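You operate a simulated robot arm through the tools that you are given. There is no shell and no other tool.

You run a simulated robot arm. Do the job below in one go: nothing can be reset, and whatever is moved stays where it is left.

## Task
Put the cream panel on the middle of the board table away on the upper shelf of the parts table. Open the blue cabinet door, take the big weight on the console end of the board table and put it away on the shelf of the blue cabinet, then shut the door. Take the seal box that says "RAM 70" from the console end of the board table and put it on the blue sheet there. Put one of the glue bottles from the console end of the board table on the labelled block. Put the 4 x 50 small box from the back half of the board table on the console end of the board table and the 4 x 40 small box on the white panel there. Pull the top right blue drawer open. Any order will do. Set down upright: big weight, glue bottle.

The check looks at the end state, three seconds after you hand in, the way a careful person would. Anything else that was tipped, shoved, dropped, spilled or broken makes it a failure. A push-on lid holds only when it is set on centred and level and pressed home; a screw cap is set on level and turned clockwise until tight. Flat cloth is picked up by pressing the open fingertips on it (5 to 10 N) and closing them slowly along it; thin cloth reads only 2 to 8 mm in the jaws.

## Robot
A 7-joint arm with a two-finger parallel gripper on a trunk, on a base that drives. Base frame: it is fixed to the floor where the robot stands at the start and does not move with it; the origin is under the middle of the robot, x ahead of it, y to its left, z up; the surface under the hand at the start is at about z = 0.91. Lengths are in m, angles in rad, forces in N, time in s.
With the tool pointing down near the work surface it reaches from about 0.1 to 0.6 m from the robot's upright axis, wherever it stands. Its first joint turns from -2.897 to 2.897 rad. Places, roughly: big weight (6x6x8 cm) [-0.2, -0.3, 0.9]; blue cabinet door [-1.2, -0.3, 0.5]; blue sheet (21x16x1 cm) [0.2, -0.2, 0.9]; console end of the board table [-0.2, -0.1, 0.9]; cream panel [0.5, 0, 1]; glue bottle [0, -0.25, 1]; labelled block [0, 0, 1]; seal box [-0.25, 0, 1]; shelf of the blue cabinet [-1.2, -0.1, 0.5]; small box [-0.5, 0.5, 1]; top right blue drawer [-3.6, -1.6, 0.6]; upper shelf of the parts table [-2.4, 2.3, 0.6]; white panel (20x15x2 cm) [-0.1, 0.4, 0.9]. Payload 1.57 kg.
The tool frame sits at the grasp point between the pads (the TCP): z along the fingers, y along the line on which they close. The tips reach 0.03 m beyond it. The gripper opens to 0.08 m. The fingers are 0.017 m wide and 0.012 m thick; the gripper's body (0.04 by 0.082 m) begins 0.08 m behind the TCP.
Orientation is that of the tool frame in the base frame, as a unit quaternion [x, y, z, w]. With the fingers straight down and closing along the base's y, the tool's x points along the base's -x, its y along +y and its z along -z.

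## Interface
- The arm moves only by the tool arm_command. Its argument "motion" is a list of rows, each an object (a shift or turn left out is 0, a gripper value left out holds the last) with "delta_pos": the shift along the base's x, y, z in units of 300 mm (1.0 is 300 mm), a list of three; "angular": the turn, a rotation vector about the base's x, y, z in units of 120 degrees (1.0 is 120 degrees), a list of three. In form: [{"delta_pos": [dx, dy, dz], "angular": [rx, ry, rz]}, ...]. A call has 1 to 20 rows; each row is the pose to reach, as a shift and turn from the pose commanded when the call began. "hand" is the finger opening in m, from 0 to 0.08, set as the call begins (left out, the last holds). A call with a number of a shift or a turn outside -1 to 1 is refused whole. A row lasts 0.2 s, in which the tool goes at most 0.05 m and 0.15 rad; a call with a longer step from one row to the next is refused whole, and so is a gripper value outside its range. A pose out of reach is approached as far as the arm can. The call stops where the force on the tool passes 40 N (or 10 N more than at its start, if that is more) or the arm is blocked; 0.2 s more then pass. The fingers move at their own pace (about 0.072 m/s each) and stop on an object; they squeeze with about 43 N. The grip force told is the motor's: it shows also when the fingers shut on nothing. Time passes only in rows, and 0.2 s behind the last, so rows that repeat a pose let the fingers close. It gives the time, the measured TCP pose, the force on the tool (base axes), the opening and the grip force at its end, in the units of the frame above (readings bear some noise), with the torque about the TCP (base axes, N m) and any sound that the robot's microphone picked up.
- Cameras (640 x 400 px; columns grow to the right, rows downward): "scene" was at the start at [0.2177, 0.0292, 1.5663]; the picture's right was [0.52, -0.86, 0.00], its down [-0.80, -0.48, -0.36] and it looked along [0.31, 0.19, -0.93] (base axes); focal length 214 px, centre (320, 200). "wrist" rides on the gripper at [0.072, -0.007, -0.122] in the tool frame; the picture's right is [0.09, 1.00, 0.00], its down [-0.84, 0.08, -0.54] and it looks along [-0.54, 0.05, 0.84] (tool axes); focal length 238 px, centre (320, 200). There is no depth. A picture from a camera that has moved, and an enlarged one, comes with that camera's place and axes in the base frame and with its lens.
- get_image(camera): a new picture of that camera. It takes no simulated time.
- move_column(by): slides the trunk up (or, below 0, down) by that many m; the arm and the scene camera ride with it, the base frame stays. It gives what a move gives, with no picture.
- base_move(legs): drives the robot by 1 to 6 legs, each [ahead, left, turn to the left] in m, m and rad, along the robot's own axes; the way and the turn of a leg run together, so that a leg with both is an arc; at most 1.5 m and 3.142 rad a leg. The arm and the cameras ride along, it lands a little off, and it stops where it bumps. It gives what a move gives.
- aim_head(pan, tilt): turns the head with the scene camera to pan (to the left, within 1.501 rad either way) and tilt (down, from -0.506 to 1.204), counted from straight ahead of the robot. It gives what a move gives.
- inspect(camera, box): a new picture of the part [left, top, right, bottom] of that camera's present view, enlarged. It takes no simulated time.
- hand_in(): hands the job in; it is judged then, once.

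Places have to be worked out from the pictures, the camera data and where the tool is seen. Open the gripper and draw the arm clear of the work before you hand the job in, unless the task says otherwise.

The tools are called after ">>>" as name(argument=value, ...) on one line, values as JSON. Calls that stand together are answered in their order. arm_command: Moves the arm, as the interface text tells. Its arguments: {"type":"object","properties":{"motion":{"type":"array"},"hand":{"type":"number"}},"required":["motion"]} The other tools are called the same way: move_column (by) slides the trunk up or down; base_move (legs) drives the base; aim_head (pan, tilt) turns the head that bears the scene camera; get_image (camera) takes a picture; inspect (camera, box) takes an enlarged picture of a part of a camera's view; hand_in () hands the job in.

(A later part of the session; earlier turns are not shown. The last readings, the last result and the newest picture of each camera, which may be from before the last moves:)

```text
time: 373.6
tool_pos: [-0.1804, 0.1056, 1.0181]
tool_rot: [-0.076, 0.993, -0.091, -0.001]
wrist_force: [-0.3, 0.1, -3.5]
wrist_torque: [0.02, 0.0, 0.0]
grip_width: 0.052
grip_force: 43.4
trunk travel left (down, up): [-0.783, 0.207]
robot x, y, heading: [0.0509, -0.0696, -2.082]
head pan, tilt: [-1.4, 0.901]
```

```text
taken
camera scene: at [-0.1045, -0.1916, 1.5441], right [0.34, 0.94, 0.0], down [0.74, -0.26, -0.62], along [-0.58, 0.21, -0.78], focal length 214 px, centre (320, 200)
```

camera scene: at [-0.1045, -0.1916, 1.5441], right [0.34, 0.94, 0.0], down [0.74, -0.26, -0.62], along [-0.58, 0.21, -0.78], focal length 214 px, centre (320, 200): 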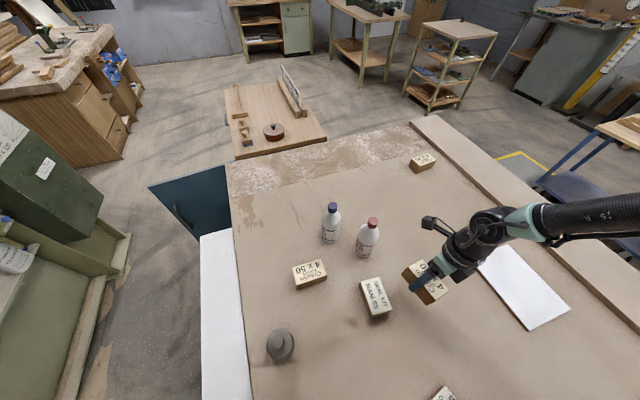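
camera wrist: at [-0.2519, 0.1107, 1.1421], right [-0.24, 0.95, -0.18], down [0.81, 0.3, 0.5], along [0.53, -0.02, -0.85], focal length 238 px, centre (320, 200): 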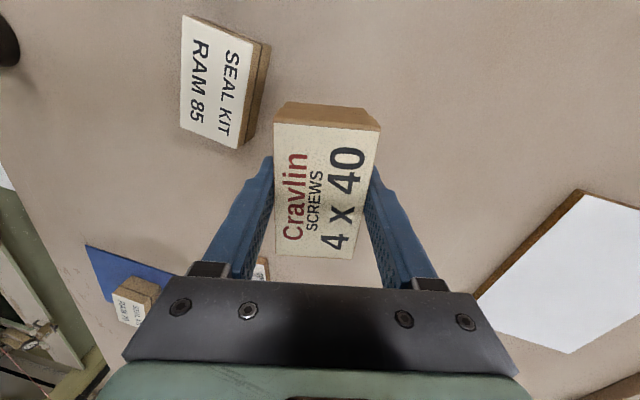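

The forearm lies toward +y; with the base now further back, I extend the hand outward to the panel while levelling it.

>>> arm_command(motion=[{"delta_pos": [0.0, 0.1, 0.05], "angular": [0.03, 0.002, 0]}, {"delta_pos": [0.02, 0.22, 0.1], "angular": [0.06, 0.004, 0]}, {"delta_pos": [0.06, 0.34, 0.15], "angular": [0.0868, 0.0057, 0]}, {"delta_pos": [0.1, 0.47, 0.18], "angular": [0.0868, 0.0057, 0]}, {"delta_pos": [0.14, 0.6, 0.2], "angular": [0.0868, 0.0057, 0]}, {"delta_pos": [0.18, 0.73, 0.2], "angular": [0.0868, 0.0057, 0]}, {"delta_pos": [0.22, 0.85, 0.2], "angular": [0.0868, 0.0057, 0]}, {"delta_pos": [0.265, 0.96, 0.2], "angular": [0.0868, 0.0057, 0]}])

>>> get_image(camera="wrist")

>>> get_image(camera="scene")

```text
time: 375.4
tool_pos: [-0.1014, 0.3938, 1.0784]
tool_rot: [-0.076, 0.997, 0.0, -0.003]
wrist_force: [0.3, -0.4, -3.8]
wrist_torque: [-0.03, -0.01, 0.02]
grip_width: 0.0517
grip_force: 43.1
trunk travel left (down, up): [-0.783, 0.207]
robot x, y, heading: [0.0517, -0.0701, -2.082]
head pan, tilt: [-1.4, 0.901]
```

```text
taken
camera wrist: at [-0.1714, 0.3771, 1.2021], right [-0.24, 0.97, 0.0], down [0.82, 0.2, 0.54], along [0.52, 0.13, -0.84], focal length 238 px, centre (320, 200)
```

wrist: 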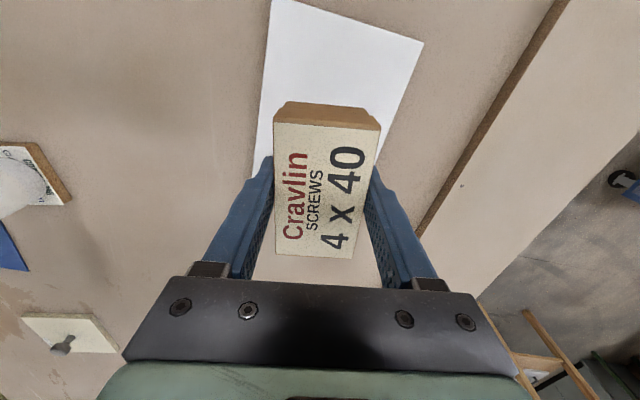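

```text
taken
camera scene: at [-0.104, -0.1907, 1.5442], right [0.34, 0.94, 0.0], down [0.74, -0.26, -0.62], along [-0.59, 0.21, -0.78], focal length 214 px, centre (320, 200)
```

scene: 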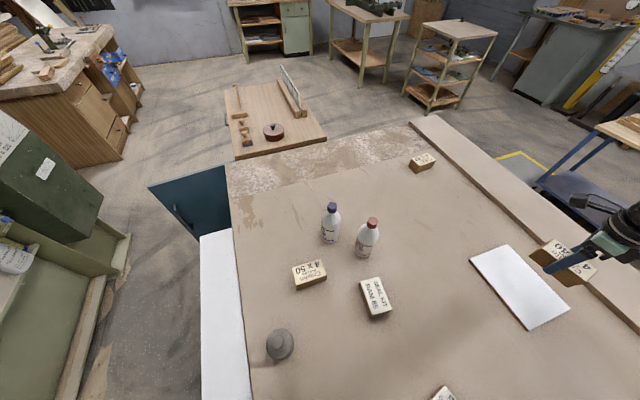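

The box is above the panel's centre. I square it up (-8.7°) and lower to z≈0.985.

>>> arm_command(motion=[{"delta_pos": [0, 0, -0.05], "angular": [0, 0, -0.036]}, {"delta_pos": [0, 0, -0.15], "angular": [0, 0, -0.0725]}, {"delta_pos": [0, 0, -0.25], "angular": [0, 0, -0.0725]}, {"delta_pos": [0, 0, -0.32], "angular": [0, 0, -0.0725]}])

>>> arm_command(motion=[{"delta_pos": [0, 0, -0.01]}, {"delta_pos": [0, 0, -0.02]}, {"delta_pos": [0, 0, -0.03]}, {"delta_pos": [0, 0, -0.04]}, {"delta_pos": [0, 0, -0.05]}])

>>> get_image(camera="wrist")

```text
time: 376.4
tool_pos: [-0.1001, 0.394, 0.9822]
tool_rot: [0.001, 1.0, 0.001, -0.001]
wrist_force: [-0.6, -0.5, -4.4]
wrist_torque: [0.01, 0.02, -0.04]
grip_width: 0.0518
grip_force: 42.4
trunk travel left (down, up): [-0.783, 0.207]
robot x, y, heading: [0.0478, -0.068, -2.089]
head pan, tilt: [-1.4, 0.901]
```

```text
time: 377.6
tool_pos: [-0.1008, 0.3947, 0.9681]
tool_rot: [0.0, 1.0, 0.001, -0.001]
wrist_force: [-0.6, 0.1, -3.4]
wrist_torque: [-0.01, -0.01, 0.0]
grip_width: 0.0517
grip_force: 42.6
trunk travel left (down, up): [-0.783, 0.207]
robot x, y, heading: [0.0465, -0.0692, -2.089]
head pan, tilt: [-1.4, 0.901]
```

```text
taken
camera wrist: at [-0.1729, 0.3879, 1.0907], right [-0.09, 1.0, 0.0], down [0.84, 0.08, 0.54], along [0.54, 0.05, -0.84], focal length 238 px, centre (320, 200)
```

wrist: 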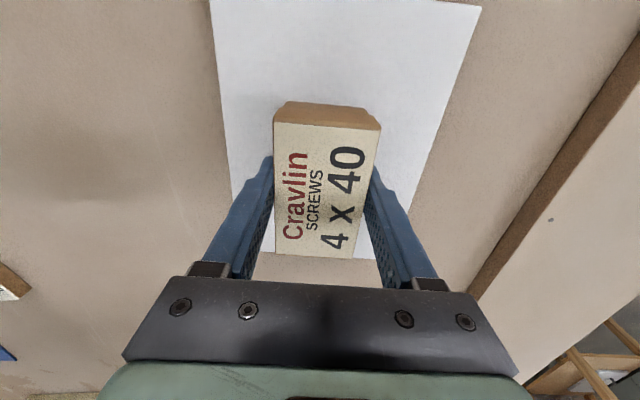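

Still free; I keep lowering in fine steps until contact.

>>> arm_command(motion=[{"delta_pos": [0, 0, -0.006]}, {"delta_pos": [0, 0, -0.012]}, {"delta_pos": [0, 0, -0.018]}, {"delta_pos": [0, 0, -0.022]}])

```text
time: 378.6
tool_pos: [-0.0998, 0.3945, 0.9598]
tool_rot: [0.001, 1.0, 0.0, 0.0]
wrist_force: [-0.7, 0.2, -4.5]
wrist_torque: [-0.01, -0.02, -0.02]
grip_width: 0.0516
grip_force: 43.2
trunk travel left (down, up): [-0.783, 0.207]
robot x, y, heading: [0.051, -0.0676, -2.082]
head pan, tilt: [-1.4, 0.901]
```

>>> arm_command(motion=[{"delta_pos": [0, 0, -0.005]}, {"delta_pos": [0, 0, -0.01]}, {"delta_pos": [0, 0, -0.014]}, {"delta_pos": [0, 0, -0.017]}])

```text
time: 379.6
tool_pos: [-0.1016, 0.3941, 0.9567]
tool_rot: [0.0, 1.0, 0.002, -0.001]
wrist_force: [0.1, -1.4, 7.8]
wrist_torque: [-0.34, -0.4, -0.01]
grip_width: 0.0518
grip_force: 42.8
trunk travel left (down, up): [-0.783, 0.207]
robot x, y, heading: [0.0509, -0.0684, -2.082]
head pan, tilt: [-1.4, 0.901]
```

The box now rests on the panel (contact). I open and rise.

>>> arm_command(motion=[{"delta_pos": [0, 0, 0]}, {"delta_pos": [0, 0, 0]}, {"delta_pos": [0, 0, 0]}, {"delta_pos": [0, 0, 0.1]}, {"delta_pos": [0, 0, 0.25]}, {"delta_pos": [0, 0, 0.4]}, {"delta_pos": [0, 0, 0.5]}], hand=0.08)

>>> get_image(camera="wrist")

```text
time: 381.2
tool_pos: [-0.1023, 0.3942, 1.106]
tool_rot: [0.0, 1.0, 0.001, -0.001]
wrist_force: [-0.5, -0.1, -0.5]
wrist_torque: [0.02, 0.01, 0.0]
grip_width: 0.08
grip_force: 0.1
trunk travel left (down, up): [-0.783, 0.207]
robot x, y, heading: [0.0495, -0.0692, -2.083]
head pan, tilt: [-1.4, 0.901]
```

```text
taken
camera wrist: at [-0.173, 0.3872, 1.2296], right [-0.09, 1.0, 0.0], down [0.84, 0.08, 0.54], along [0.54, 0.05, -0.84], focal length 238 px, centre (320, 200)
```

wrist: 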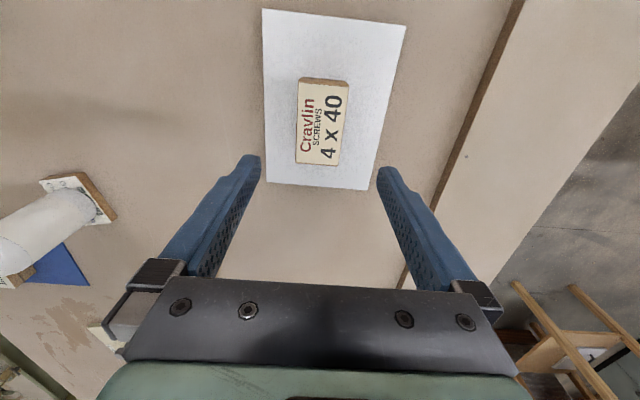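

The 4x40 box lies on the white panel. Now for the cream panel: I raise the trunk a little and swing the arm back to the robot's front (above all bottles).

>>> move_column(by=0.12)

>>> arm_command(motion=[{"delta_pos": [-0.1433, -0.062, 0], "angular": [0, 0, 0.046]}, {"delta_pos": [-0.2797, -0.1367, 0], "angular": [0, 0, 0.092]}, {"delta_pos": [-0.4073, -0.2243, 0], "angular": [0, 0, 0.138]}, {"delta_pos": [-0.5257, -0.3233, 0], "angular": [0, 0, 0.184]}, {"delta_pos": [-0.6333, -0.433, 0], "angular": [0, 0, 0.23]}, {"delta_pos": [-0.7297, -0.552, 0], "angular": [0, 0, 0.276]}, {"delta_pos": [-0.8137, -0.679, 0], "angular": [0, 0, 0.322]}, {"delta_pos": [-0.8847, -0.8133, 0], "angular": [0, 0, 0.368]}])

>>> arm_command(motion=[{"delta_pos": [-0.0577, -0.1393, 0], "angular": [0, 0, 0.046]}, {"delta_pos": [-0.1013, -0.2837, 0], "angular": [0, 0, 0.092]}, {"delta_pos": [-0.1307, -0.4303, 0], "angular": [0, 0, 0.138]}, {"delta_pos": [-0.146, -0.579, 0], "angular": [0, 0, 0.184]}, {"delta_pos": [-0.1467, -0.7277, 0], "angular": [0, 0, 0.23]}, {"delta_pos": [-0.1333, -0.875, 0], "angular": [0, 0, 0.276]}])

```text
time: 382.7
tool_pos: [-0.1004, 0.3939, 1.2259]
tool_rot: [0.0, 1.0, 0.001, -0.001]
wrist_force: [-0.2, -0.5, 0.1]
wrist_torque: [-0.01, -0.01, -0.02]
grip_width: 0.0798
grip_force: 0.1
trunk travel left (down, up): [-0.903, 0.087]
robot x, y, heading: [0.0525, -0.0707, -2.085]
head pan, tilt: [-1.4, 0.901]
```

```text
time: 384.5
tool_pos: [-0.3653, 0.1494, 1.2252]
tool_rot: [-0.376, 0.927, 0.0, 0.0]
wrist_force: [-0.6, -1.0, 0.1]
wrist_torque: [0.02, 0.0, 0.0]
grip_width: 0.0801
grip_force: 0.0
trunk travel left (down, up): [-0.903, 0.087]
robot x, y, heading: [0.0493, -0.0752, -2.08]
head pan, tilt: [-1.4, 0.901]
```

```text
time: 385.9
tool_pos: [-0.4053, -0.115, 1.2282]
tool_rot: [-0.625, 0.781, 0.001, -0.002]
wrist_force: [0.2, 0.2, -0.3]
wrist_torque: [0.02, -0.01, 0.04]
grip_width: 0.0802
grip_force: 0.0
trunk travel left (down, up): [-0.903, 0.087]
robot x, y, heading: [0.0528, -0.0694, -2.087]
head pan, tilt: [-1.4, 0.901]
```

I finish the swing to the robot's front.

>>> arm_command(motion=[{"delta_pos": [0.0277, -0.1447, 0], "angular": [0, 0, 0.046]}, {"delta_pos": [0.069, -0.2853, 0], "angular": [0, 0, 0.092]}, {"delta_pos": [0.123, -0.421, 0], "angular": [0, 0, 0.138]}, {"delta_pos": [0.1903, -0.5503, 0], "angular": [0, 0, 0.184]}, {"delta_pos": [0.2687, -0.672, 0], "angular": [0, 0, 0.23]}, {"delta_pos": [0.3583, -0.785, 0], "angular": [0, 0, 0.276]}])

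>>> arm_command(motion=[{"delta_pos": [0.1, -0.1033, 0], "angular": [0, 0, 0.046]}, {"delta_pos": [0.2087, -0.1963, 0], "angular": [0, 0, 0.092]}, {"delta_pos": [0.325, -0.2777, 0], "angular": [0, 0, 0.138]}, {"delta_pos": [0.4487, -0.3477, 0], "angular": [0, 0, 0.184]}])

>>> aim_head(pan=0.0, tilt=1.0)

>>> get_image(camera="scene")

```text
time: 387.3
tool_pos: [-0.2991, -0.3496, 1.2259]
tool_rot: [0.822, -0.57, -0.002, 0.0]
wrist_force: [0.8, -0.4, 1.3]
wrist_torque: [0.01, 0.02, 0.01]
grip_width: 0.0801
grip_force: 0.0
trunk travel left (down, up): [-0.903, 0.087]
robot x, y, heading: [0.0494, -0.072, -2.085]
head pan, tilt: [-1.4, 0.901]
```

```text
time: 388.3
tool_pos: [-0.1631, -0.4518, 1.2244]
tool_rot: [0.915, -0.403, 0.0, 0.0]
wrist_force: [-0.2, 0.0, 0.1]
wrist_torque: [-0.01, -0.02, 0.01]
grip_width: 0.0801
grip_force: 0.1
trunk travel left (down, up): [-0.903, 0.087]
robot x, y, heading: [0.0437, -0.0684, -2.081]
head pan, tilt: [-1.4, 0.901]
```

```text
time: 389.8
tool_pos: [-0.1653, -0.452, 1.2249]
tool_rot: [0.915, -0.403, 0.0, 0.001]
wrist_force: [-0.1, 0.6, 0.3]
wrist_torque: [0.03, 0.01, -0.01]
grip_width: 0.0801
grip_force: 0.1
trunk travel left (down, up): [-0.903, 0.087]
robot x, y, heading: [0.0495, -0.0692, -2.089]
head pan, tilt: [0.0, 1.0]
```

```text
taken
camera scene: at [-0.0675, -0.2778, 1.6569], right [-0.87, 0.49, 0.0], down [0.41, 0.73, -0.54], along [-0.27, -0.47, -0.84], focal length 214 px, centre (320, 200)
```

scene: 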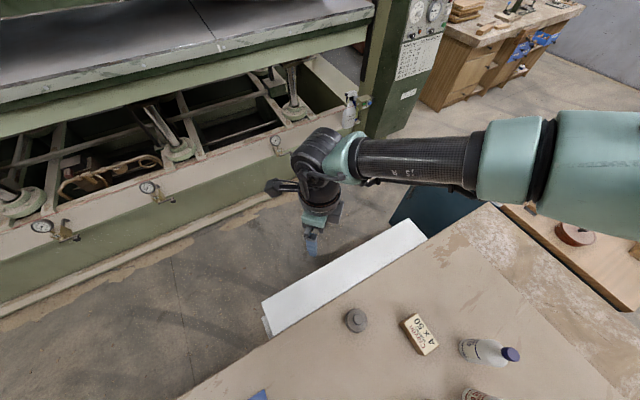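

The arm is in front now, near the weight, so I do the big weight next. I move the base to about (0, 0.22), to be able to grasp it with a tilted tool.

>>> base_move(legs=[[-0.2263, -0.1866, 0]])

>>> get_image(camera="scene")

>>> get_image(camera="wrist")

```text
time: 391.8
tool_pos: [-0.2151, -0.1649, 1.2244]
tool_rot: [0.915, -0.403, 0.001, 0.0]
wrist_force: [-0.7, -0.2, 0.4]
wrist_torque: [0.01, 0.0, 0.01]
grip_width: 0.0799
grip_force: 0.1
trunk travel left (down, up): [-0.903, 0.087]
robot x, y, heading: [0.0012, 0.2205, -2.088]
head pan, tilt: [0.0, 1.0]
```

```text
taken
camera scene: at [-0.1187, 0.0088, 1.6568], right [-0.87, 0.49, 0.0], down [0.41, 0.73, -0.54], along [-0.27, -0.47, -0.84], focal length 214 px, centre (320, 200)
```

scene: 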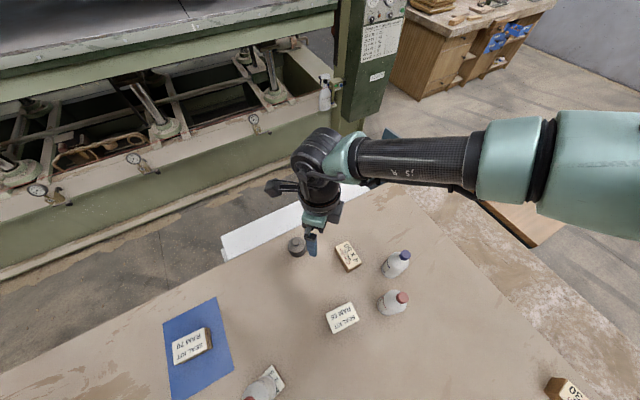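

```text
taken
camera wrist: at [-0.162, -0.2127, 1.3478], right [-0.67, -0.74, 0.0], down [-0.62, 0.57, 0.54], along [-0.4, 0.36, -0.84], focal length 238 px, centre (320, 200)
```

wrist: 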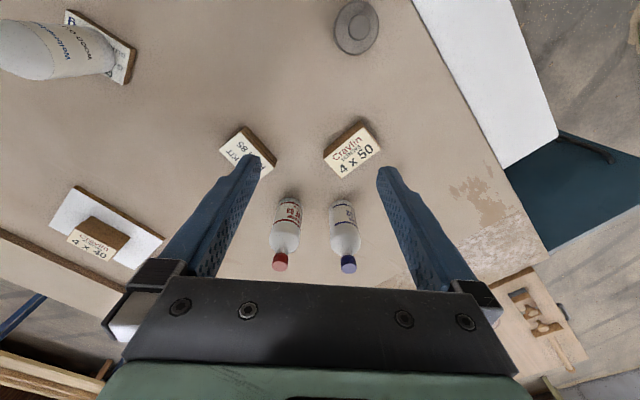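

The weight is at about (-0.178, -0.262). I move the hand above it while turning the tool to point along the arm direction.

>>> arm_command(motion=[{"delta_pos": [0.015, -0.04, 0], "angular": [0, 0, -0.065]}, {"delta_pos": [0.03, -0.08, 0], "angular": [0, 0, -0.13]}, {"delta_pos": [0.05, -0.13, 0], "angular": [0, 0, -0.195]}, {"delta_pos": [0.075, -0.19, 0], "angular": [0, 0, -0.26]}, {"delta_pos": [0.1, -0.26, 0], "angular": [0, 0, -0.325]}, {"delta_pos": [0.12, -0.32, 0], "angular": [0, 0, -0.39]}, {"delta_pos": [0.123, -0.324, 0], "angular": [0, 0, -0.455]}, {"delta_pos": [0.123, -0.324, 0], "angular": [0, 0, -0.5217]}], hand=0.08)

>>> arm_command(motion=[{"angular": [-0.056, 0.0206, 0]}, {"angular": [-0.112, 0.0412, 0]}, {"angular": [-0.168, 0.0618, 0]}, {"angular": [-0.224, 0.0824, 0]}, {"angular": [-0.28, 0.103, 0]}, {"angular": [-0.336, 0.1236, 0]}, {"angular": [-0.391, 0.144, 0]}])

>>> get_image(camera="wrist")

>>> get_image(camera="scene")

```text
time: 393.6
tool_pos: [-0.1788, -0.2612, 1.2253]
tool_rot: [-0.571, 0.821, -0.001, -0.001]
wrist_force: [0.4, -1.2, -0.2]
wrist_torque: [-0.01, 0.0, 0.01]
grip_width: 0.0799
grip_force: 0.1
trunk travel left (down, up): [-0.903, 0.087]
robot x, y, heading: [-0.0014, 0.2202, -2.087]
head pan, tilt: [0.0, 1.0]
```

```text
time: 395.2
tool_pos: [-0.1786, -0.2618, 1.2253]
tool_rot: [-0.525, 0.753, -0.226, -0.325]
wrist_force: [-0.5, 0.5, -0.4]
wrist_torque: [-0.02, 0.04, -0.01]
grip_width: 0.0799
grip_force: 0.1
out of reach, approached as far as the arm can: row 7
trunk travel left (down, up): [-0.903, 0.087]
robot x, y, heading: [0.0005, 0.216, -2.089]
head pan, tilt: [0.0, 1.0]
```

```text
taken
camera wrist: at [-0.1589, -0.2265, 1.3623], right [-0.96, 0.29, 0.07], down [0.26, 0.94, -0.24], along [-0.13, -0.21, -0.97], focal length 238 px, centre (320, 200)
```

wrist: 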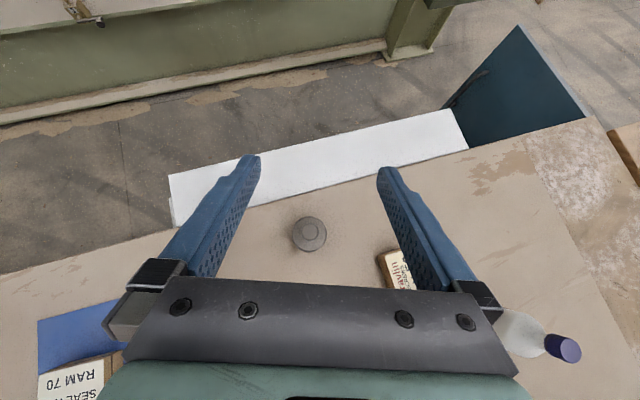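

```text
taken
camera scene: at [-0.1187, 0.0096, 1.6569], right [-0.87, 0.49, 0.0], down [0.41, 0.73, -0.54], along [-0.27, -0.47, -0.84], focal length 214 px, centre (320, 200)
```

scene: 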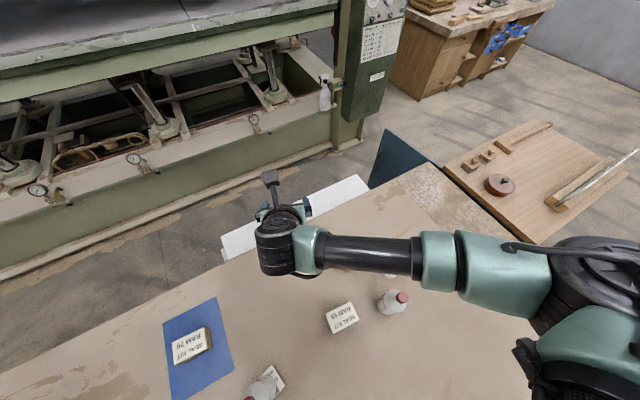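

Pitch of ~47° reached. I lower the trunk by 0.2 and re-measure the weight in the wrist view.

>>> move_column(by=-0.19)

>>> get_image(camera="wrist")

>>> inspect(camera="scene", box=[220, 150, 420, 300])

```text
time: 397.3
tool_pos: [-0.1788, -0.261, 1.0349]
tool_rot: [-0.526, 0.753, -0.226, -0.324]
wrist_force: [-0.2, -0.6, 1.2]
wrist_torque: [-0.02, -0.01, 0.03]
grip_width: 0.08
grip_force: 0.2
trunk travel left (down, up): [-0.713, 0.277]
robot x, y, heading: [-0.0018, 0.2201, -2.081]
head pan, tilt: [0.0, 1.0]
```

```text
taken
camera wrist: at [-0.1589, -0.2268, 1.1721], right [-0.96, 0.28, 0.07], down [0.26, 0.94, -0.24], along [-0.13, -0.21, -0.97], focal length 238 px, centre (320, 200)
```

wrist: 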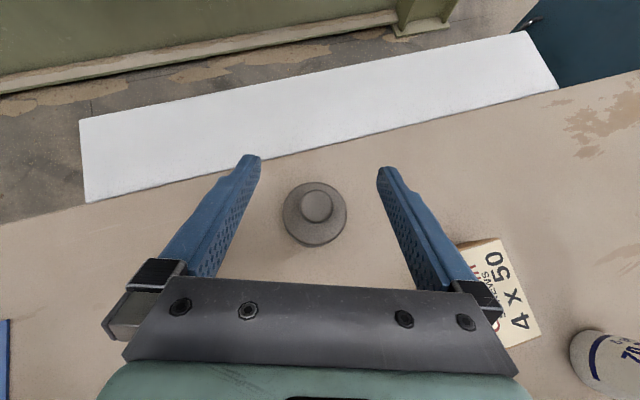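

```text
2.67 times, centred on (320, 225) of scene
camera zoom: at [-0.1187, 0.0095, 1.4669], right [-0.87, 0.49, 0.0], down [0.41, 0.73, -0.54], along [-0.27, -0.47, -0.84], focal length 572 px, centre (320, 133)
```

zoom: 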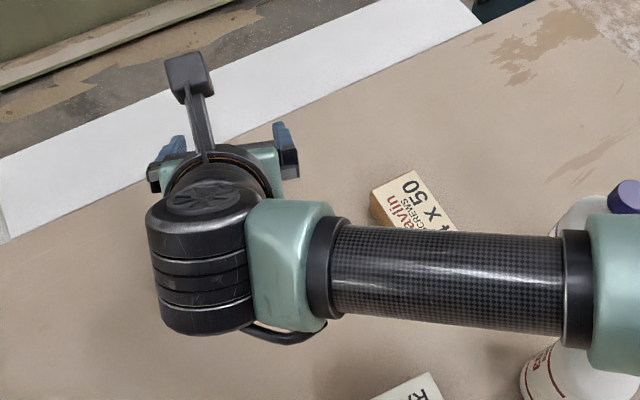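

The forearm would come down on the bottles in this posture, so I won't take the weight from here; it will be taken from the corridor side later. I raise again and set the tool upright.

>>> move_column(by=0.19)

>>> arm_command(motion=[{"angular": [0.0521, -0.0192, 0]}, {"angular": [0.1043, -0.0385, 0]}, {"angular": [0.1564, -0.0577, 0]}, {"angular": [0.2086, -0.0769, 0]}, {"angular": [0.2607, -0.0961, 0]}, {"angular": [0.3129, -0.1154, 0]}, {"angular": [0.365, -0.1346, 0]}], hand=0.08)

>>> base_move(legs=[[0, 0, 1.0]])

>>> aim_head(pan=0.5, tilt=1.0)

>>> get_image(camera="scene")

```text
time: 399.4
tool_pos: [-0.1794, -0.2616, 1.2243]
tool_rot: [-0.526, 0.753, -0.226, -0.325]
wrist_force: [0.4, 0.6, 0.5]
wrist_torque: [0.02, -0.02, 0.0]
grip_width: 0.0801
grip_force: 0.0
trunk travel left (down, up): [-0.903, 0.087]
robot x, y, heading: [-0.0034, 0.2161, -2.084]
head pan, tilt: [0.0, 1.0]
```

```text
time: 401.0
tool_pos: [-0.1783, -0.2618, 1.2251]
tool_rot: [-0.572, 0.82, 0.001, 0.001]
wrist_force: [-0.6, -0.1, 0.4]
wrist_torque: [0.02, 0.0, -0.01]
grip_width: 0.0798
grip_force: 0.0
trunk travel left (down, up): [-0.903, 0.087]
robot x, y, heading: [-0.0029, 0.2196, -2.082]
head pan, tilt: [0.0, 1.0]
```

```text
time: 403.9
tool_pos: [0.307, -0.1915, 1.2253]
tool_rot: [0.896, -0.445, 0.0, 0.001]
wrist_force: [0.4, 0.1, 0.1]
wrist_torque: [0.0, -0.02, 0.0]
grip_width: 0.0799
grip_force: 0.1
trunk travel left (down, up): [-0.903, 0.087]
robot x, y, heading: [0.0018, 0.2135, -1.087]
head pan, tilt: [0.0, 1.0]
```

```text
time: 404.9
tool_pos: [0.3063, -0.1916, 1.2252]
tool_rot: [0.895, -0.446, -0.001, 0.0]
wrist_force: [-0.5, 0.0, -0.5]
wrist_torque: [0.0, 0.01, 0.0]
grip_width: 0.08
grip_force: 0.1
trunk travel left (down, up): [-0.903, 0.087]
robot x, y, heading: [-0.0023, 0.217, -1.088]
head pan, tilt: [0.499, 1.0]
```

```text
taken
camera scene: at [0.1364, 0.0292, 1.6569], right [-0.55, -0.83, 0.0], down [-0.7, 0.47, -0.54], along [0.45, -0.3, -0.84], focal length 214 px, centre (320, 200)
```

scene: 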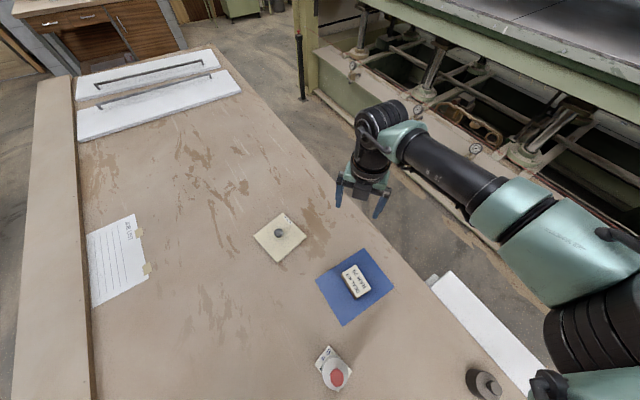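

I zoom in on the cream panel to measure it.

>>> inspect(camera="scene", box=[230, 190, 330, 280])

```text
4.44 times, centred on (280, 235) of scene
camera zoom: at [0.1364, 0.0292, 1.6569], right [-0.55, -0.83, 0.0], down [-0.7, 0.47, -0.54], along [0.45, -0.3, -0.84], focal length 953 px, centre (498, 44)
```

zoom: 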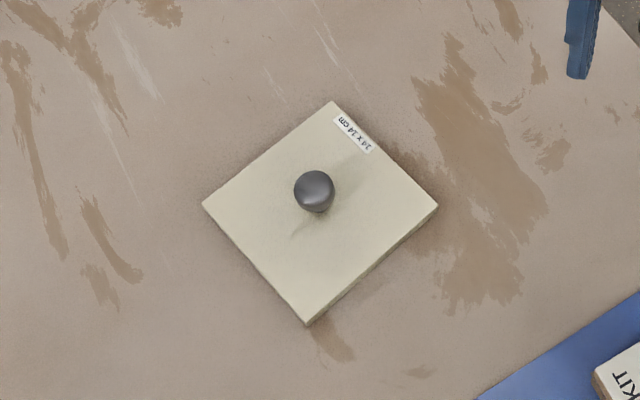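

The panel is 14 x 14 cm, centre (0.478, -0.023), rotated ≈10.5°, knob at its centre. I move the base to about (-0.08, -0.07) and turn so the arm points along +x toward it.

>>> base_move(legs=[[0.218, -0.2023, 0], [0, 0, 1.009]])

>>> aim_head(pan=0.3, tilt=1.0)

>>> get_image(camera="scene")

>>> get_image(camera="wrist")

```text
time: 409.5
tool_pos: [0.4314, -0.0266, 1.2238]
tool_rot: [0.999, 0.046, 0.0, 0.0]
wrist_force: [0.2, -0.2, 0.3]
wrist_torque: [-0.01, -0.02, 0.01]
grip_width: 0.0799
grip_force: 0.1
trunk travel left (down, up): [-0.903, 0.087]
robot x, y, heading: [-0.0789, -0.0721, -0.071]
head pan, tilt: [0.499, 1.0]
```

```text
time: 410.2
tool_pos: [0.4304, -0.0268, 1.2254]
tool_rot: [0.999, 0.046, -0.001, 0.0]
wrist_force: [0.2, 0.0, 0.2]
wrist_torque: [-0.01, 0.03, -0.02]
grip_width: 0.0799
grip_force: 0.1
trunk travel left (down, up): [-0.903, 0.087]
robot x, y, heading: [-0.076, -0.0704, -0.071]
head pan, tilt: [0.3, 1.0]
```

```text
taken
camera scene: at [0.1587, -0.0668, 1.6569], right [0.23, -0.97, 0.0], down [-0.82, -0.19, -0.54], along [0.53, 0.12, -0.84], focal length 214 px, centre (320, 200)
```

scene: 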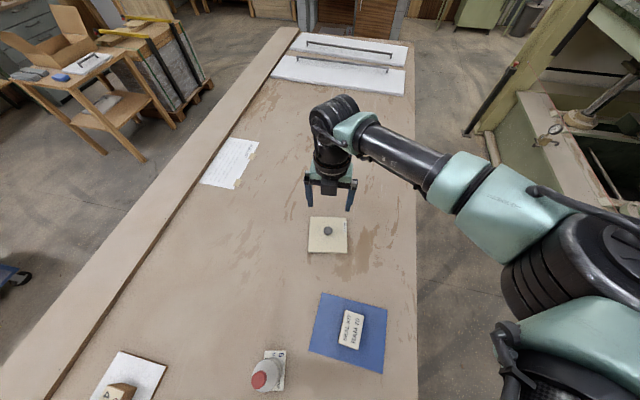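

```text
taken
camera wrist: at [0.5019, -0.0131, 1.3479], right [0.18, -0.98, 0.0], down [-0.83, -0.15, 0.54], along [-0.53, -0.1, -0.84], focal length 238 px, centre (320, 200)
```

wrist: 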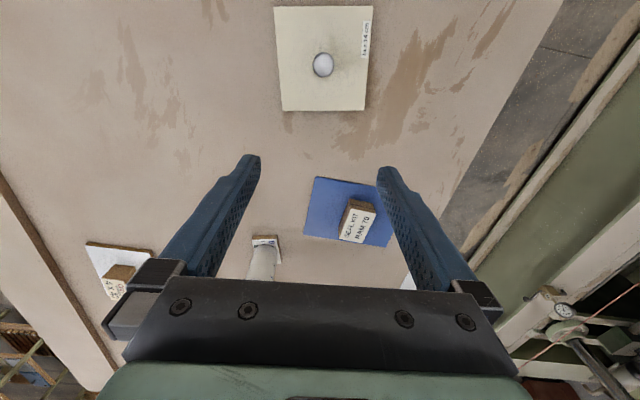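

Knob at about (0.480, -0.0215); panel edges at 10.4°. I align the tool's yaw and pitch it ~47° while moving over the knob (still high).

>>> arm_command(motion=[{"angular": [0, 0, 0.0425], "delta_pos": [0.03, 0, 0]}], hand=0.08)

>>> arm_command(motion=[{"angular": [0.0101, -0.055, 0], "delta_pos": [0.02, 0.002, 0]}, {"angular": [0.0202, -0.1101, 0], "delta_pos": [0.04, 0.004, 0]}, {"angular": [0.0303, -0.1651, 0], "delta_pos": [0.06, 0.006, 0]}, {"angular": [0.0404, -0.2202, 0], "delta_pos": [0.08, 0.01, 0]}, {"angular": [0.0505, -0.2752, 0], "delta_pos": [0.1, 0.014, 0]}, {"angular": [0.0606, -0.3303, 0], "delta_pos": [0.12, 0.016, 0]}, {"angular": [0.0707, -0.3853, 0], "delta_pos": [0.135, 0.018, 0]}])

>>> get_image(camera="wrist")

```text
time: 410.6
tool_pos: [0.4406, -0.0261, 1.224]
tool_rot: [0.996, 0.09, -0.001, 0.001]
wrist_force: [0.4, 0.2, -0.5]
wrist_torque: [0.0, -0.01, -0.01]
grip_width: 0.0798
grip_force: 0.0
trunk travel left (down, up): [-0.903, 0.087]
robot x, y, heading: [-0.078, -0.0689, -0.071]
head pan, tilt: [0.3, 1.0]
```

```text
time: 412.2
tool_pos: [0.4799, -0.022, 1.2258]
tool_rot: [0.913, 0.081, 0.398, -0.037]
wrist_force: [-0.9, 0.0, -0.3]
wrist_torque: [-0.01, 0.02, -0.02]
grip_width: 0.08
grip_force: 0.0
trunk travel left (down, up): [-0.903, 0.087]
robot x, y, heading: [-0.0796, -0.0652, -0.071]
head pan, tilt: [0.3, 1.0]
```

```text
taken
camera wrist: at [0.4395, -0.0223, 1.3624], right [0.24, -0.97, 0.07], down [-0.94, -0.25, -0.24], along [0.25, 0.0, -0.97], focal length 238 px, centre (320, 200)
```

wrist: 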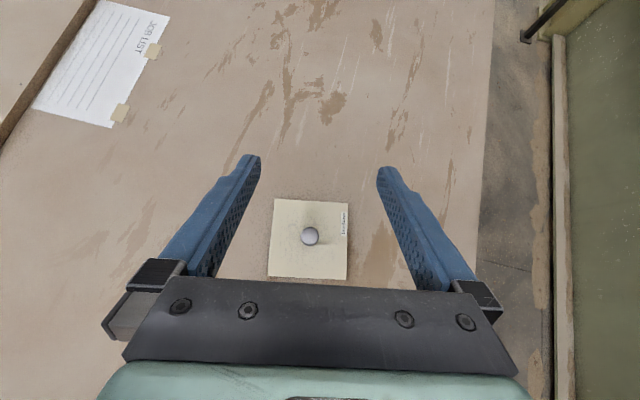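

Pitch done. I lower the trunk by 0.2 and check alignment with the knob.

>>> move_column(by=-0.2)

>>> get_image(camera="wrist")

>>> get_image(camera="scene")

```text
time: 414.4
tool_pos: [0.4816, -0.0217, 1.0252]
tool_rot: [0.914, 0.081, 0.396, -0.036]
wrist_force: [-0.3, 0.7, -0.9]
wrist_torque: [0.02, 0.0, 0.02]
grip_width: 0.0803
grip_force: 0.1
trunk travel left (down, up): [-0.703, 0.287]
robot x, y, heading: [-0.08, -0.0755, -0.071]
head pan, tilt: [0.3, 1.0]
```

```text
taken
camera wrist: at [0.4399, -0.0221, 1.1621], right [0.24, -0.97, 0.07], down [-0.94, -0.25, -0.24], along [0.25, 0.0, -0.97], focal length 238 px, centre (320, 200)
```

wrist: 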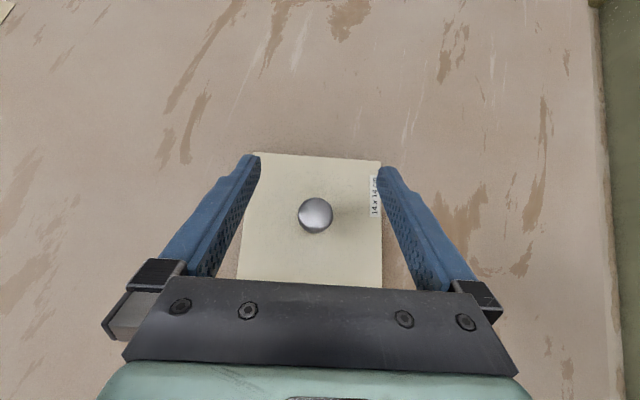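

```text
taken
camera scene: at [0.1587, -0.0669, 1.4569], right [0.23, -0.97, 0.0], down [-0.82, -0.19, -0.54], along [0.53, 0.12, -0.84], focal length 214 px, centre (320, 200)
```

scene: 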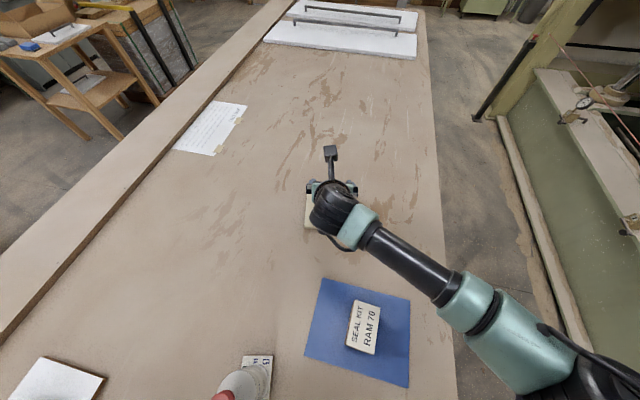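

The TCP is directly above the knob. I lower the trunk 0.07 m to bring the fingers round it.

>>> move_column(by=-0.065)

>>> get_image(camera="wrist")

```text
time: 415.4
tool_pos: [0.4807, -0.0214, 0.9603]
tool_rot: [0.914, 0.083, 0.396, -0.037]
wrist_force: [-0.2, 0.1, 0.3]
wrist_torque: [0.0, 0.01, 0.01]
grip_width: 0.0799
grip_force: 0.0
trunk travel left (down, up): [-0.638, 0.352]
robot x, y, heading: [-0.0792, -0.0694, -0.071]
head pan, tilt: [0.3, 1.0]
```

```text
taken
camera wrist: at [0.4399, -0.0221, 1.0971], right [0.24, -0.97, 0.07], down [-0.94, -0.25, -0.24], along [0.25, 0.0, -0.97], focal length 238 px, centre (320, 200)
```

wrist: 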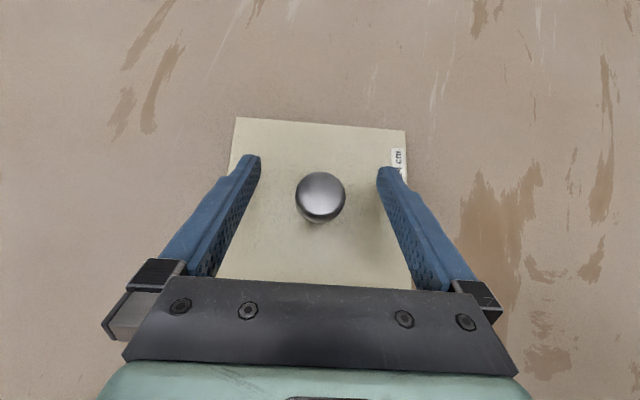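

The knob cap is right at the TCP. I lower 3 mm more and close.

>>> arm_command(motion=[{"delta_pos": [0, 0, -0.01]}], hand=0.08)

>>> arm_command(motion=[{"delta_pos": [0, 0, 0]}, {"delta_pos": [0, 0, 0]}, {"delta_pos": [0, 0, 0]}, {"delta_pos": [0, 0, 0]}], hand=0.005)

>>> get_image(camera="wrist")

```text
time: 415.8
tool_pos: [0.4802, -0.0208, 0.9572]
tool_rot: [0.914, 0.083, 0.397, -0.037]
wrist_force: [-0.6, 0.1, -0.1]
wrist_torque: [0.02, -0.02, -0.01]
grip_width: 0.0797
grip_force: 0.1
trunk travel left (down, up): [-0.638, 0.352]
robot x, y, heading: [-0.075, -0.0716, -0.071]
head pan, tilt: [0.3, 1.0]
```

```text
time: 416.8
tool_pos: [0.4812, -0.0212, 0.9567]
tool_rot: [0.914, 0.082, 0.397, -0.036]
wrist_force: [0.5, -0.1, 0.1]
wrist_torque: [0.05, -0.05, -0.05]
grip_width: 0.0303
grip_force: 39.8
trunk travel left (down, up): [-0.638, 0.352]
robot x, y, heading: [-0.0772, -0.0705, -0.072]
head pan, tilt: [0.3, 1.0]
```

```text
taken
camera wrist: at [0.4401, -0.0221, 1.0938], right [0.24, -0.97, 0.07], down [-0.94, -0.25, -0.24], along [0.25, 0.0, -0.97], focal length 238 px, centre (320, 200)
```

wrist: 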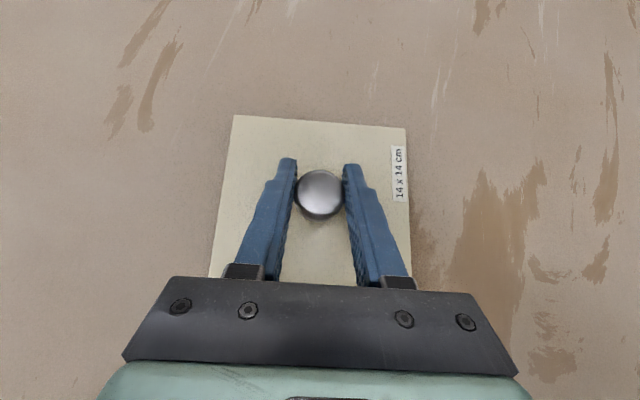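

Gripped the knob (30 mm). I lift with the trunk and check that the panel stays level.

>>> move_column(by=0.05)

>>> get_image(camera="wrist")

>>> inspect(camera="scene", box=[260, 120, 420, 250])

```text
time: 417.7
tool_pos: [0.4799, -0.0215, 1.006]
tool_rot: [0.914, 0.082, 0.396, -0.036]
wrist_force: [-0.4, -0.5, -2.1]
wrist_torque: [0.0, 0.02, 0.0]
grip_width: 0.0306
grip_force: 39.6
trunk travel left (down, up): [-0.688, 0.302]
robot x, y, heading: [-0.0791, -0.0756, -0.076]
head pan, tilt: [0.3, 1.0]
```

```text
taken
camera wrist: at [0.4402, -0.022, 1.1436], right [0.24, -0.97, 0.07], down [-0.94, -0.25, -0.24], along [0.25, 0.0, -0.97], focal length 238 px, centre (320, 200)
```

wrist: 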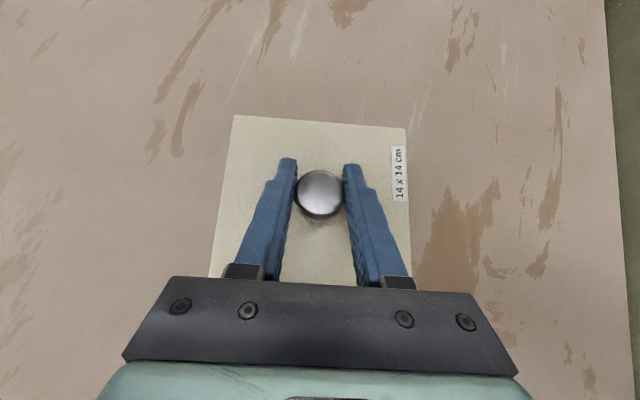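

```text
3.08 times, centred on (340, 185) of scene
camera zoom: at [0.1591, -0.067, 1.4418], right [0.23, -0.97, 0.0], down [-0.82, -0.19, -0.54], along [0.53, 0.12, -0.84], focal length 660 px, centre (258, 246)
```

zoom: 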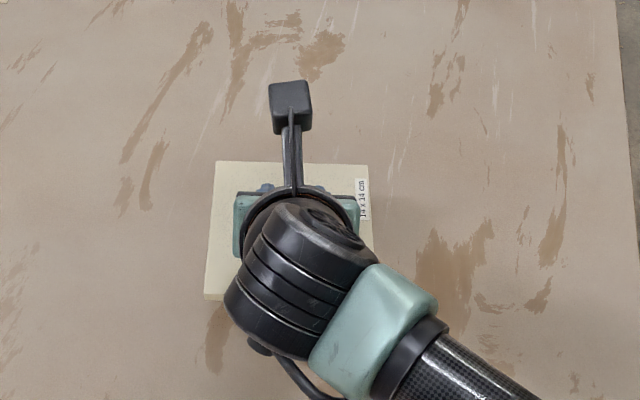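

The panel is held level. I raise the trunk and drive out over the north edge of the table.

>>> move_column(by=0.29)

>>> base_move(legs=[[0.2, 0.01, 0], [-0.08, 1.08, 0]])

```text
time: 420.6
tool_pos: [0.4814, -0.0213, 1.2968]
tool_rot: [0.914, 0.082, 0.396, -0.036]
wrist_force: [-0.6, 0.4, -1.5]
wrist_torque: [-0.02, -0.02, -0.03]
grip_width: 0.0304
grip_force: 39.4
trunk travel left (down, up): [-0.978, 0.012]
robot x, y, heading: [-0.0805, -0.073, -0.075]
head pan, tilt: [0.3, 1.0]
```

```text
time: 427.4
tool_pos: [0.6842, 1.0573, 1.2966]
tool_rot: [0.914, 0.078, 0.397, -0.034]
wrist_force: [0.0, -0.4, -2.1]
wrist_torque: [-0.03, -0.01, -0.01]
grip_width: 0.0299
grip_force: 39.1
trunk travel left (down, up): [-0.978, 0.012]
robot x, y, heading: [0.1267, 1.0111, -0.075]
head pan, tilt: [0.3, 1.0]
```

Now I turn to bring the tool toward +y and drive west in front of the parts table, standing off.

>>> base_move(legs=[[0, 0, 1.393], [-0.198, 1.2425, 0], [-0.198, 1.2425, 0]])

>>> aim_head(pan=0.25, tilt=0.6)

>>> get_image(camera="scene")

```text
time: 443.1
tool_pos: [-2.2982, 1.881, 1.2967]
tool_rot: [0.659, 0.638, 0.286, -0.277]
wrist_force: [0.3, 0.5, -1.7]
wrist_torque: [0.03, 0.01, -0.03]
grip_width: 0.0299
grip_force: 39.4
trunk travel left (down, up): [-0.978, 0.012]
robot x, y, heading: [-2.3675, 1.3268, 1.292]
head pan, tilt: [0.3, 1.0]
```

```text
time: 443.9
tool_pos: [-2.2989, 1.882, 1.2967]
tool_rot: [0.658, 0.639, 0.286, -0.278]
wrist_force: [-0.2, 0.9, -2.2]
wrist_torque: [-0.04, 0.01, 0.03]
grip_width: 0.0294
grip_force: 39.3
trunk travel left (down, up): [-0.978, 0.012]
robot x, y, heading: [-2.3636, 1.3262, 1.288]
head pan, tilt: [0.25, 0.6]
```

```text
taken
camera scene: at [-2.3161, 1.5758, 1.7638], right [1.0, -0.03, 0.0], down [-0.02, -0.57, -0.82], along [0.03, 0.82, -0.57], focal length 214 px, centre (320, 200)
```

scene: 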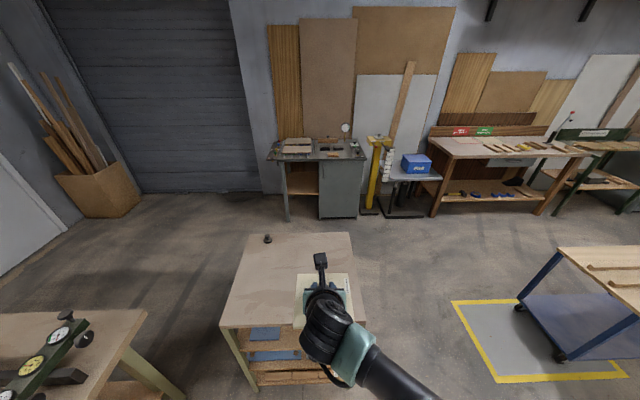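

I fine-tune heading (+0.03 rad), back off 3 cm, and lower the trunk in two steps to bring the panel down in front of the shelf.

>>> base_move(legs=[[-0.03, 0, 0.03]])

>>> move_column(by=-0.3)

>>> move_column(by=-0.28)

>>> aim_head(pan=0.6, tilt=0.5)

>>> get_image(camera="scene")

>>> get_image(camera="wrist")

```text
time: 444.8
tool_pos: [-2.3212, 1.8589, 1.2949]
tool_rot: [0.649, 0.649, 0.279, -0.281]
wrist_force: [0.0, 0.7, -2.4]
wrist_torque: [-0.01, 0.01, 0.07]
grip_width: 0.0295
grip_force: 39.8
trunk travel left (down, up): [-0.978, 0.012]
robot x, y, heading: [-2.3765, 1.2952, 1.323]
head pan, tilt: [0.25, 0.6]
```

```text
time: 447.8
tool_pos: [-2.322, 1.8542, 0.9967]
tool_rot: [0.649, 0.649, 0.281, -0.282]
wrist_force: [0.1, 0.3, -2.1]
wrist_torque: [0.01, -0.01, -0.01]
grip_width: 0.0297
grip_force: 39.4
trunk travel left (down, up): [-0.678, 0.312]
robot x, y, heading: [-2.3726, 1.2949, 1.32]
head pan, tilt: [0.25, 0.6]
```

```text
time: 450.6
tool_pos: [-2.3217, 1.8543, 0.7164]
tool_rot: [0.648, 0.649, 0.28, -0.282]
wrist_force: [-0.2, -0.2, -2.2]
wrist_torque: [0.01, 0.0, 0.01]
grip_width: 0.0297
grip_force: 39.3
trunk travel left (down, up): [-0.398, 0.592]
robot x, y, heading: [-2.3723, 1.2936, 1.314]
head pan, tilt: [0.25, 0.6]
```

```text
time: 451.4
tool_pos: [-2.3233, 1.8542, 0.7155]
tool_rot: [0.648, 0.649, 0.28, -0.283]
wrist_force: [0.1, 0.0, -1.9]
wrist_torque: [0.02, 0.0, -0.02]
grip_width: 0.0295
grip_force: 39.1
trunk travel left (down, up): [-0.398, 0.592]
robot x, y, heading: [-2.376, 1.2947, 1.316]
head pan, tilt: [0.6, 0.499]
```

```text
taken
camera scene: at [-2.3627, 1.5457, 1.1929], right [0.94, 0.34, 0.0], down [0.16, -0.45, -0.88], along [-0.3, 0.82, -0.48], focal length 214 px, centre (320, 200)
```

scene: 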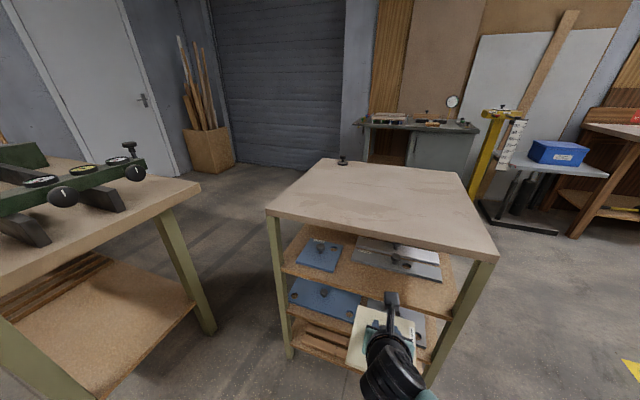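

```text
taken
camera wrist: at [-2.3293, 1.8146, 0.8535], right [1.0, 0.06, 0.07], down [0.08, -0.97, -0.24], along [0.05, 0.24, -0.97], focal length 238 px, centre (320, 200)
```

wrist: 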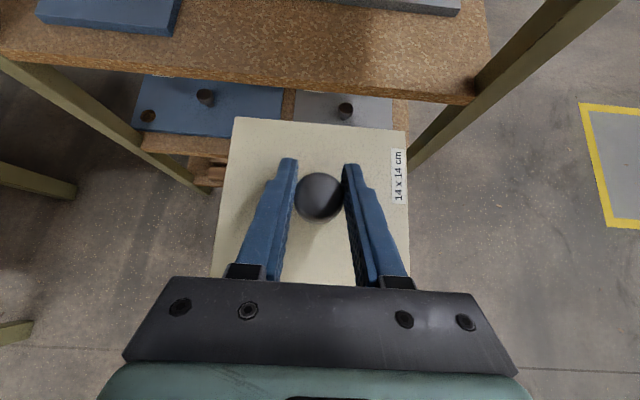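

I zoom into the wrist view to measure shelf edge, gray panel and clearance.

>>> inspect(camera="wrist", box=[160, 0, 480, 200])

>>> inspect(camera="scene", box=[250, 200, 520, 400])

```text
2.00 times, centred on (320, 100) of wrist
camera zoom: at [-2.3293, 1.8146, 0.8535], right [1.0, 0.06, 0.07], down [0.08, -0.97, -0.24], along [0.05, 0.24, -0.97], focal length 477 px, centre (320, 400)
```

zoom: 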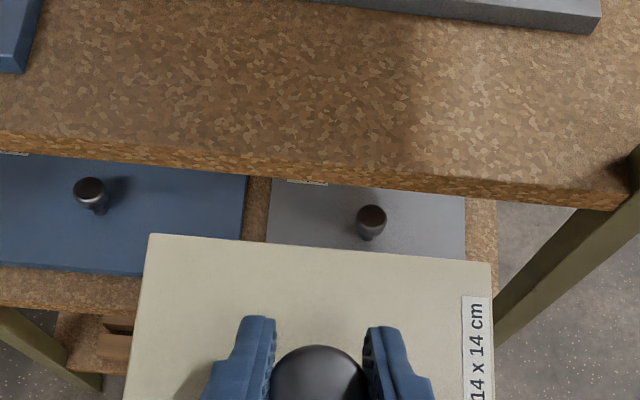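

```text
2.00 times, centred on (385, 300) of scene
camera zoom: at [-2.3627, 1.5457, 1.1929], right [0.94, 0.34, 0.0], down [0.16, -0.45, -0.88], along [-0.3, 0.82, -0.48], focal length 429 px, centre (190, 0)
```

zoom: 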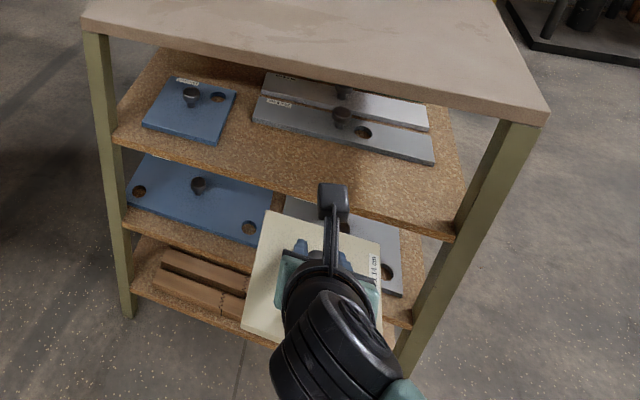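

Shelf edge y≈2.016 at z≈0.612, gray panel front edge y≈2.145: room of ~0.129 m. I drive 6 cm closer and lower to insertion height (TCP z≈0.667).

>>> base_move(legs=[[0.058, 0.015, 0]])

>>> move_column(by=-0.049)

>>> get_image(camera="wrist")

>>> aim_head(pan=0.6, tilt=0.7)

>>> inspect(camera="scene", box=[250, 150, 520, 350])

```text
time: 452.4
tool_pos: [-2.323, 1.9134, 0.7162]
tool_rot: [0.649, 0.649, 0.281, -0.28]
wrist_force: [-0.7, -0.2, -1.6]
wrist_torque: [0.03, -0.07, -0.02]
grip_width: 0.0294
grip_force: 39.1
trunk travel left (down, up): [-0.398, 0.592]
robot x, y, heading: [-2.3746, 1.3535, 1.318]
head pan, tilt: [0.6, 0.499]
```

```text
time: 453.3
tool_pos: [-2.3224, 1.9148, 0.667]
tool_rot: [0.648, 0.649, 0.282, -0.281]
wrist_force: [-0.3, 0.0, -1.6]
wrist_torque: [0.02, 0.01, 0.0]
grip_width: 0.0295
grip_force: 39.4
trunk travel left (down, up): [-0.349, 0.641]
robot x, y, heading: [-2.3779, 1.3558, 1.321]
head pan, tilt: [0.6, 0.499]
```

```text
taken
camera wrist: at [-2.3295, 1.8737, 0.8045], right [1.0, 0.06, 0.07], down [0.08, -0.97, -0.24], along [0.05, 0.24, -0.97], focal length 238 px, centre (320, 200)
```

wrist: 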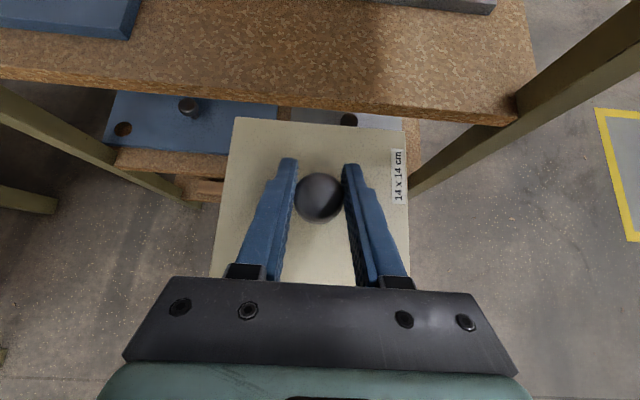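

```text
time: 454.0
tool_pos: [-2.3224, 1.9132, 0.6671]
tool_rot: [0.648, 0.649, 0.281, -0.282]
wrist_force: [-0.6, -0.5, -1.1]
wrist_torque: [0.02, 0.04, 0.0]
grip_width: 0.0296
grip_force: 39.0
trunk travel left (down, up): [-0.349, 0.641]
robot x, y, heading: [-2.3726, 1.351, 1.319]
head pan, tilt: [0.6, 0.7]
```

```text
2.00 times, centred on (385, 250) of scene
camera zoom: at [-2.3609, 1.5992, 1.1263], right [0.94, 0.34, 0.0], down [0.22, -0.6, -0.77], along [-0.26, 0.72, -0.64], focal length 429 px, centre (190, 100)
```

zoom: 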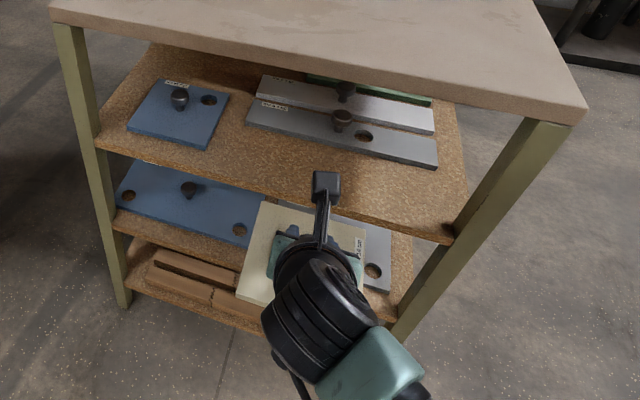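

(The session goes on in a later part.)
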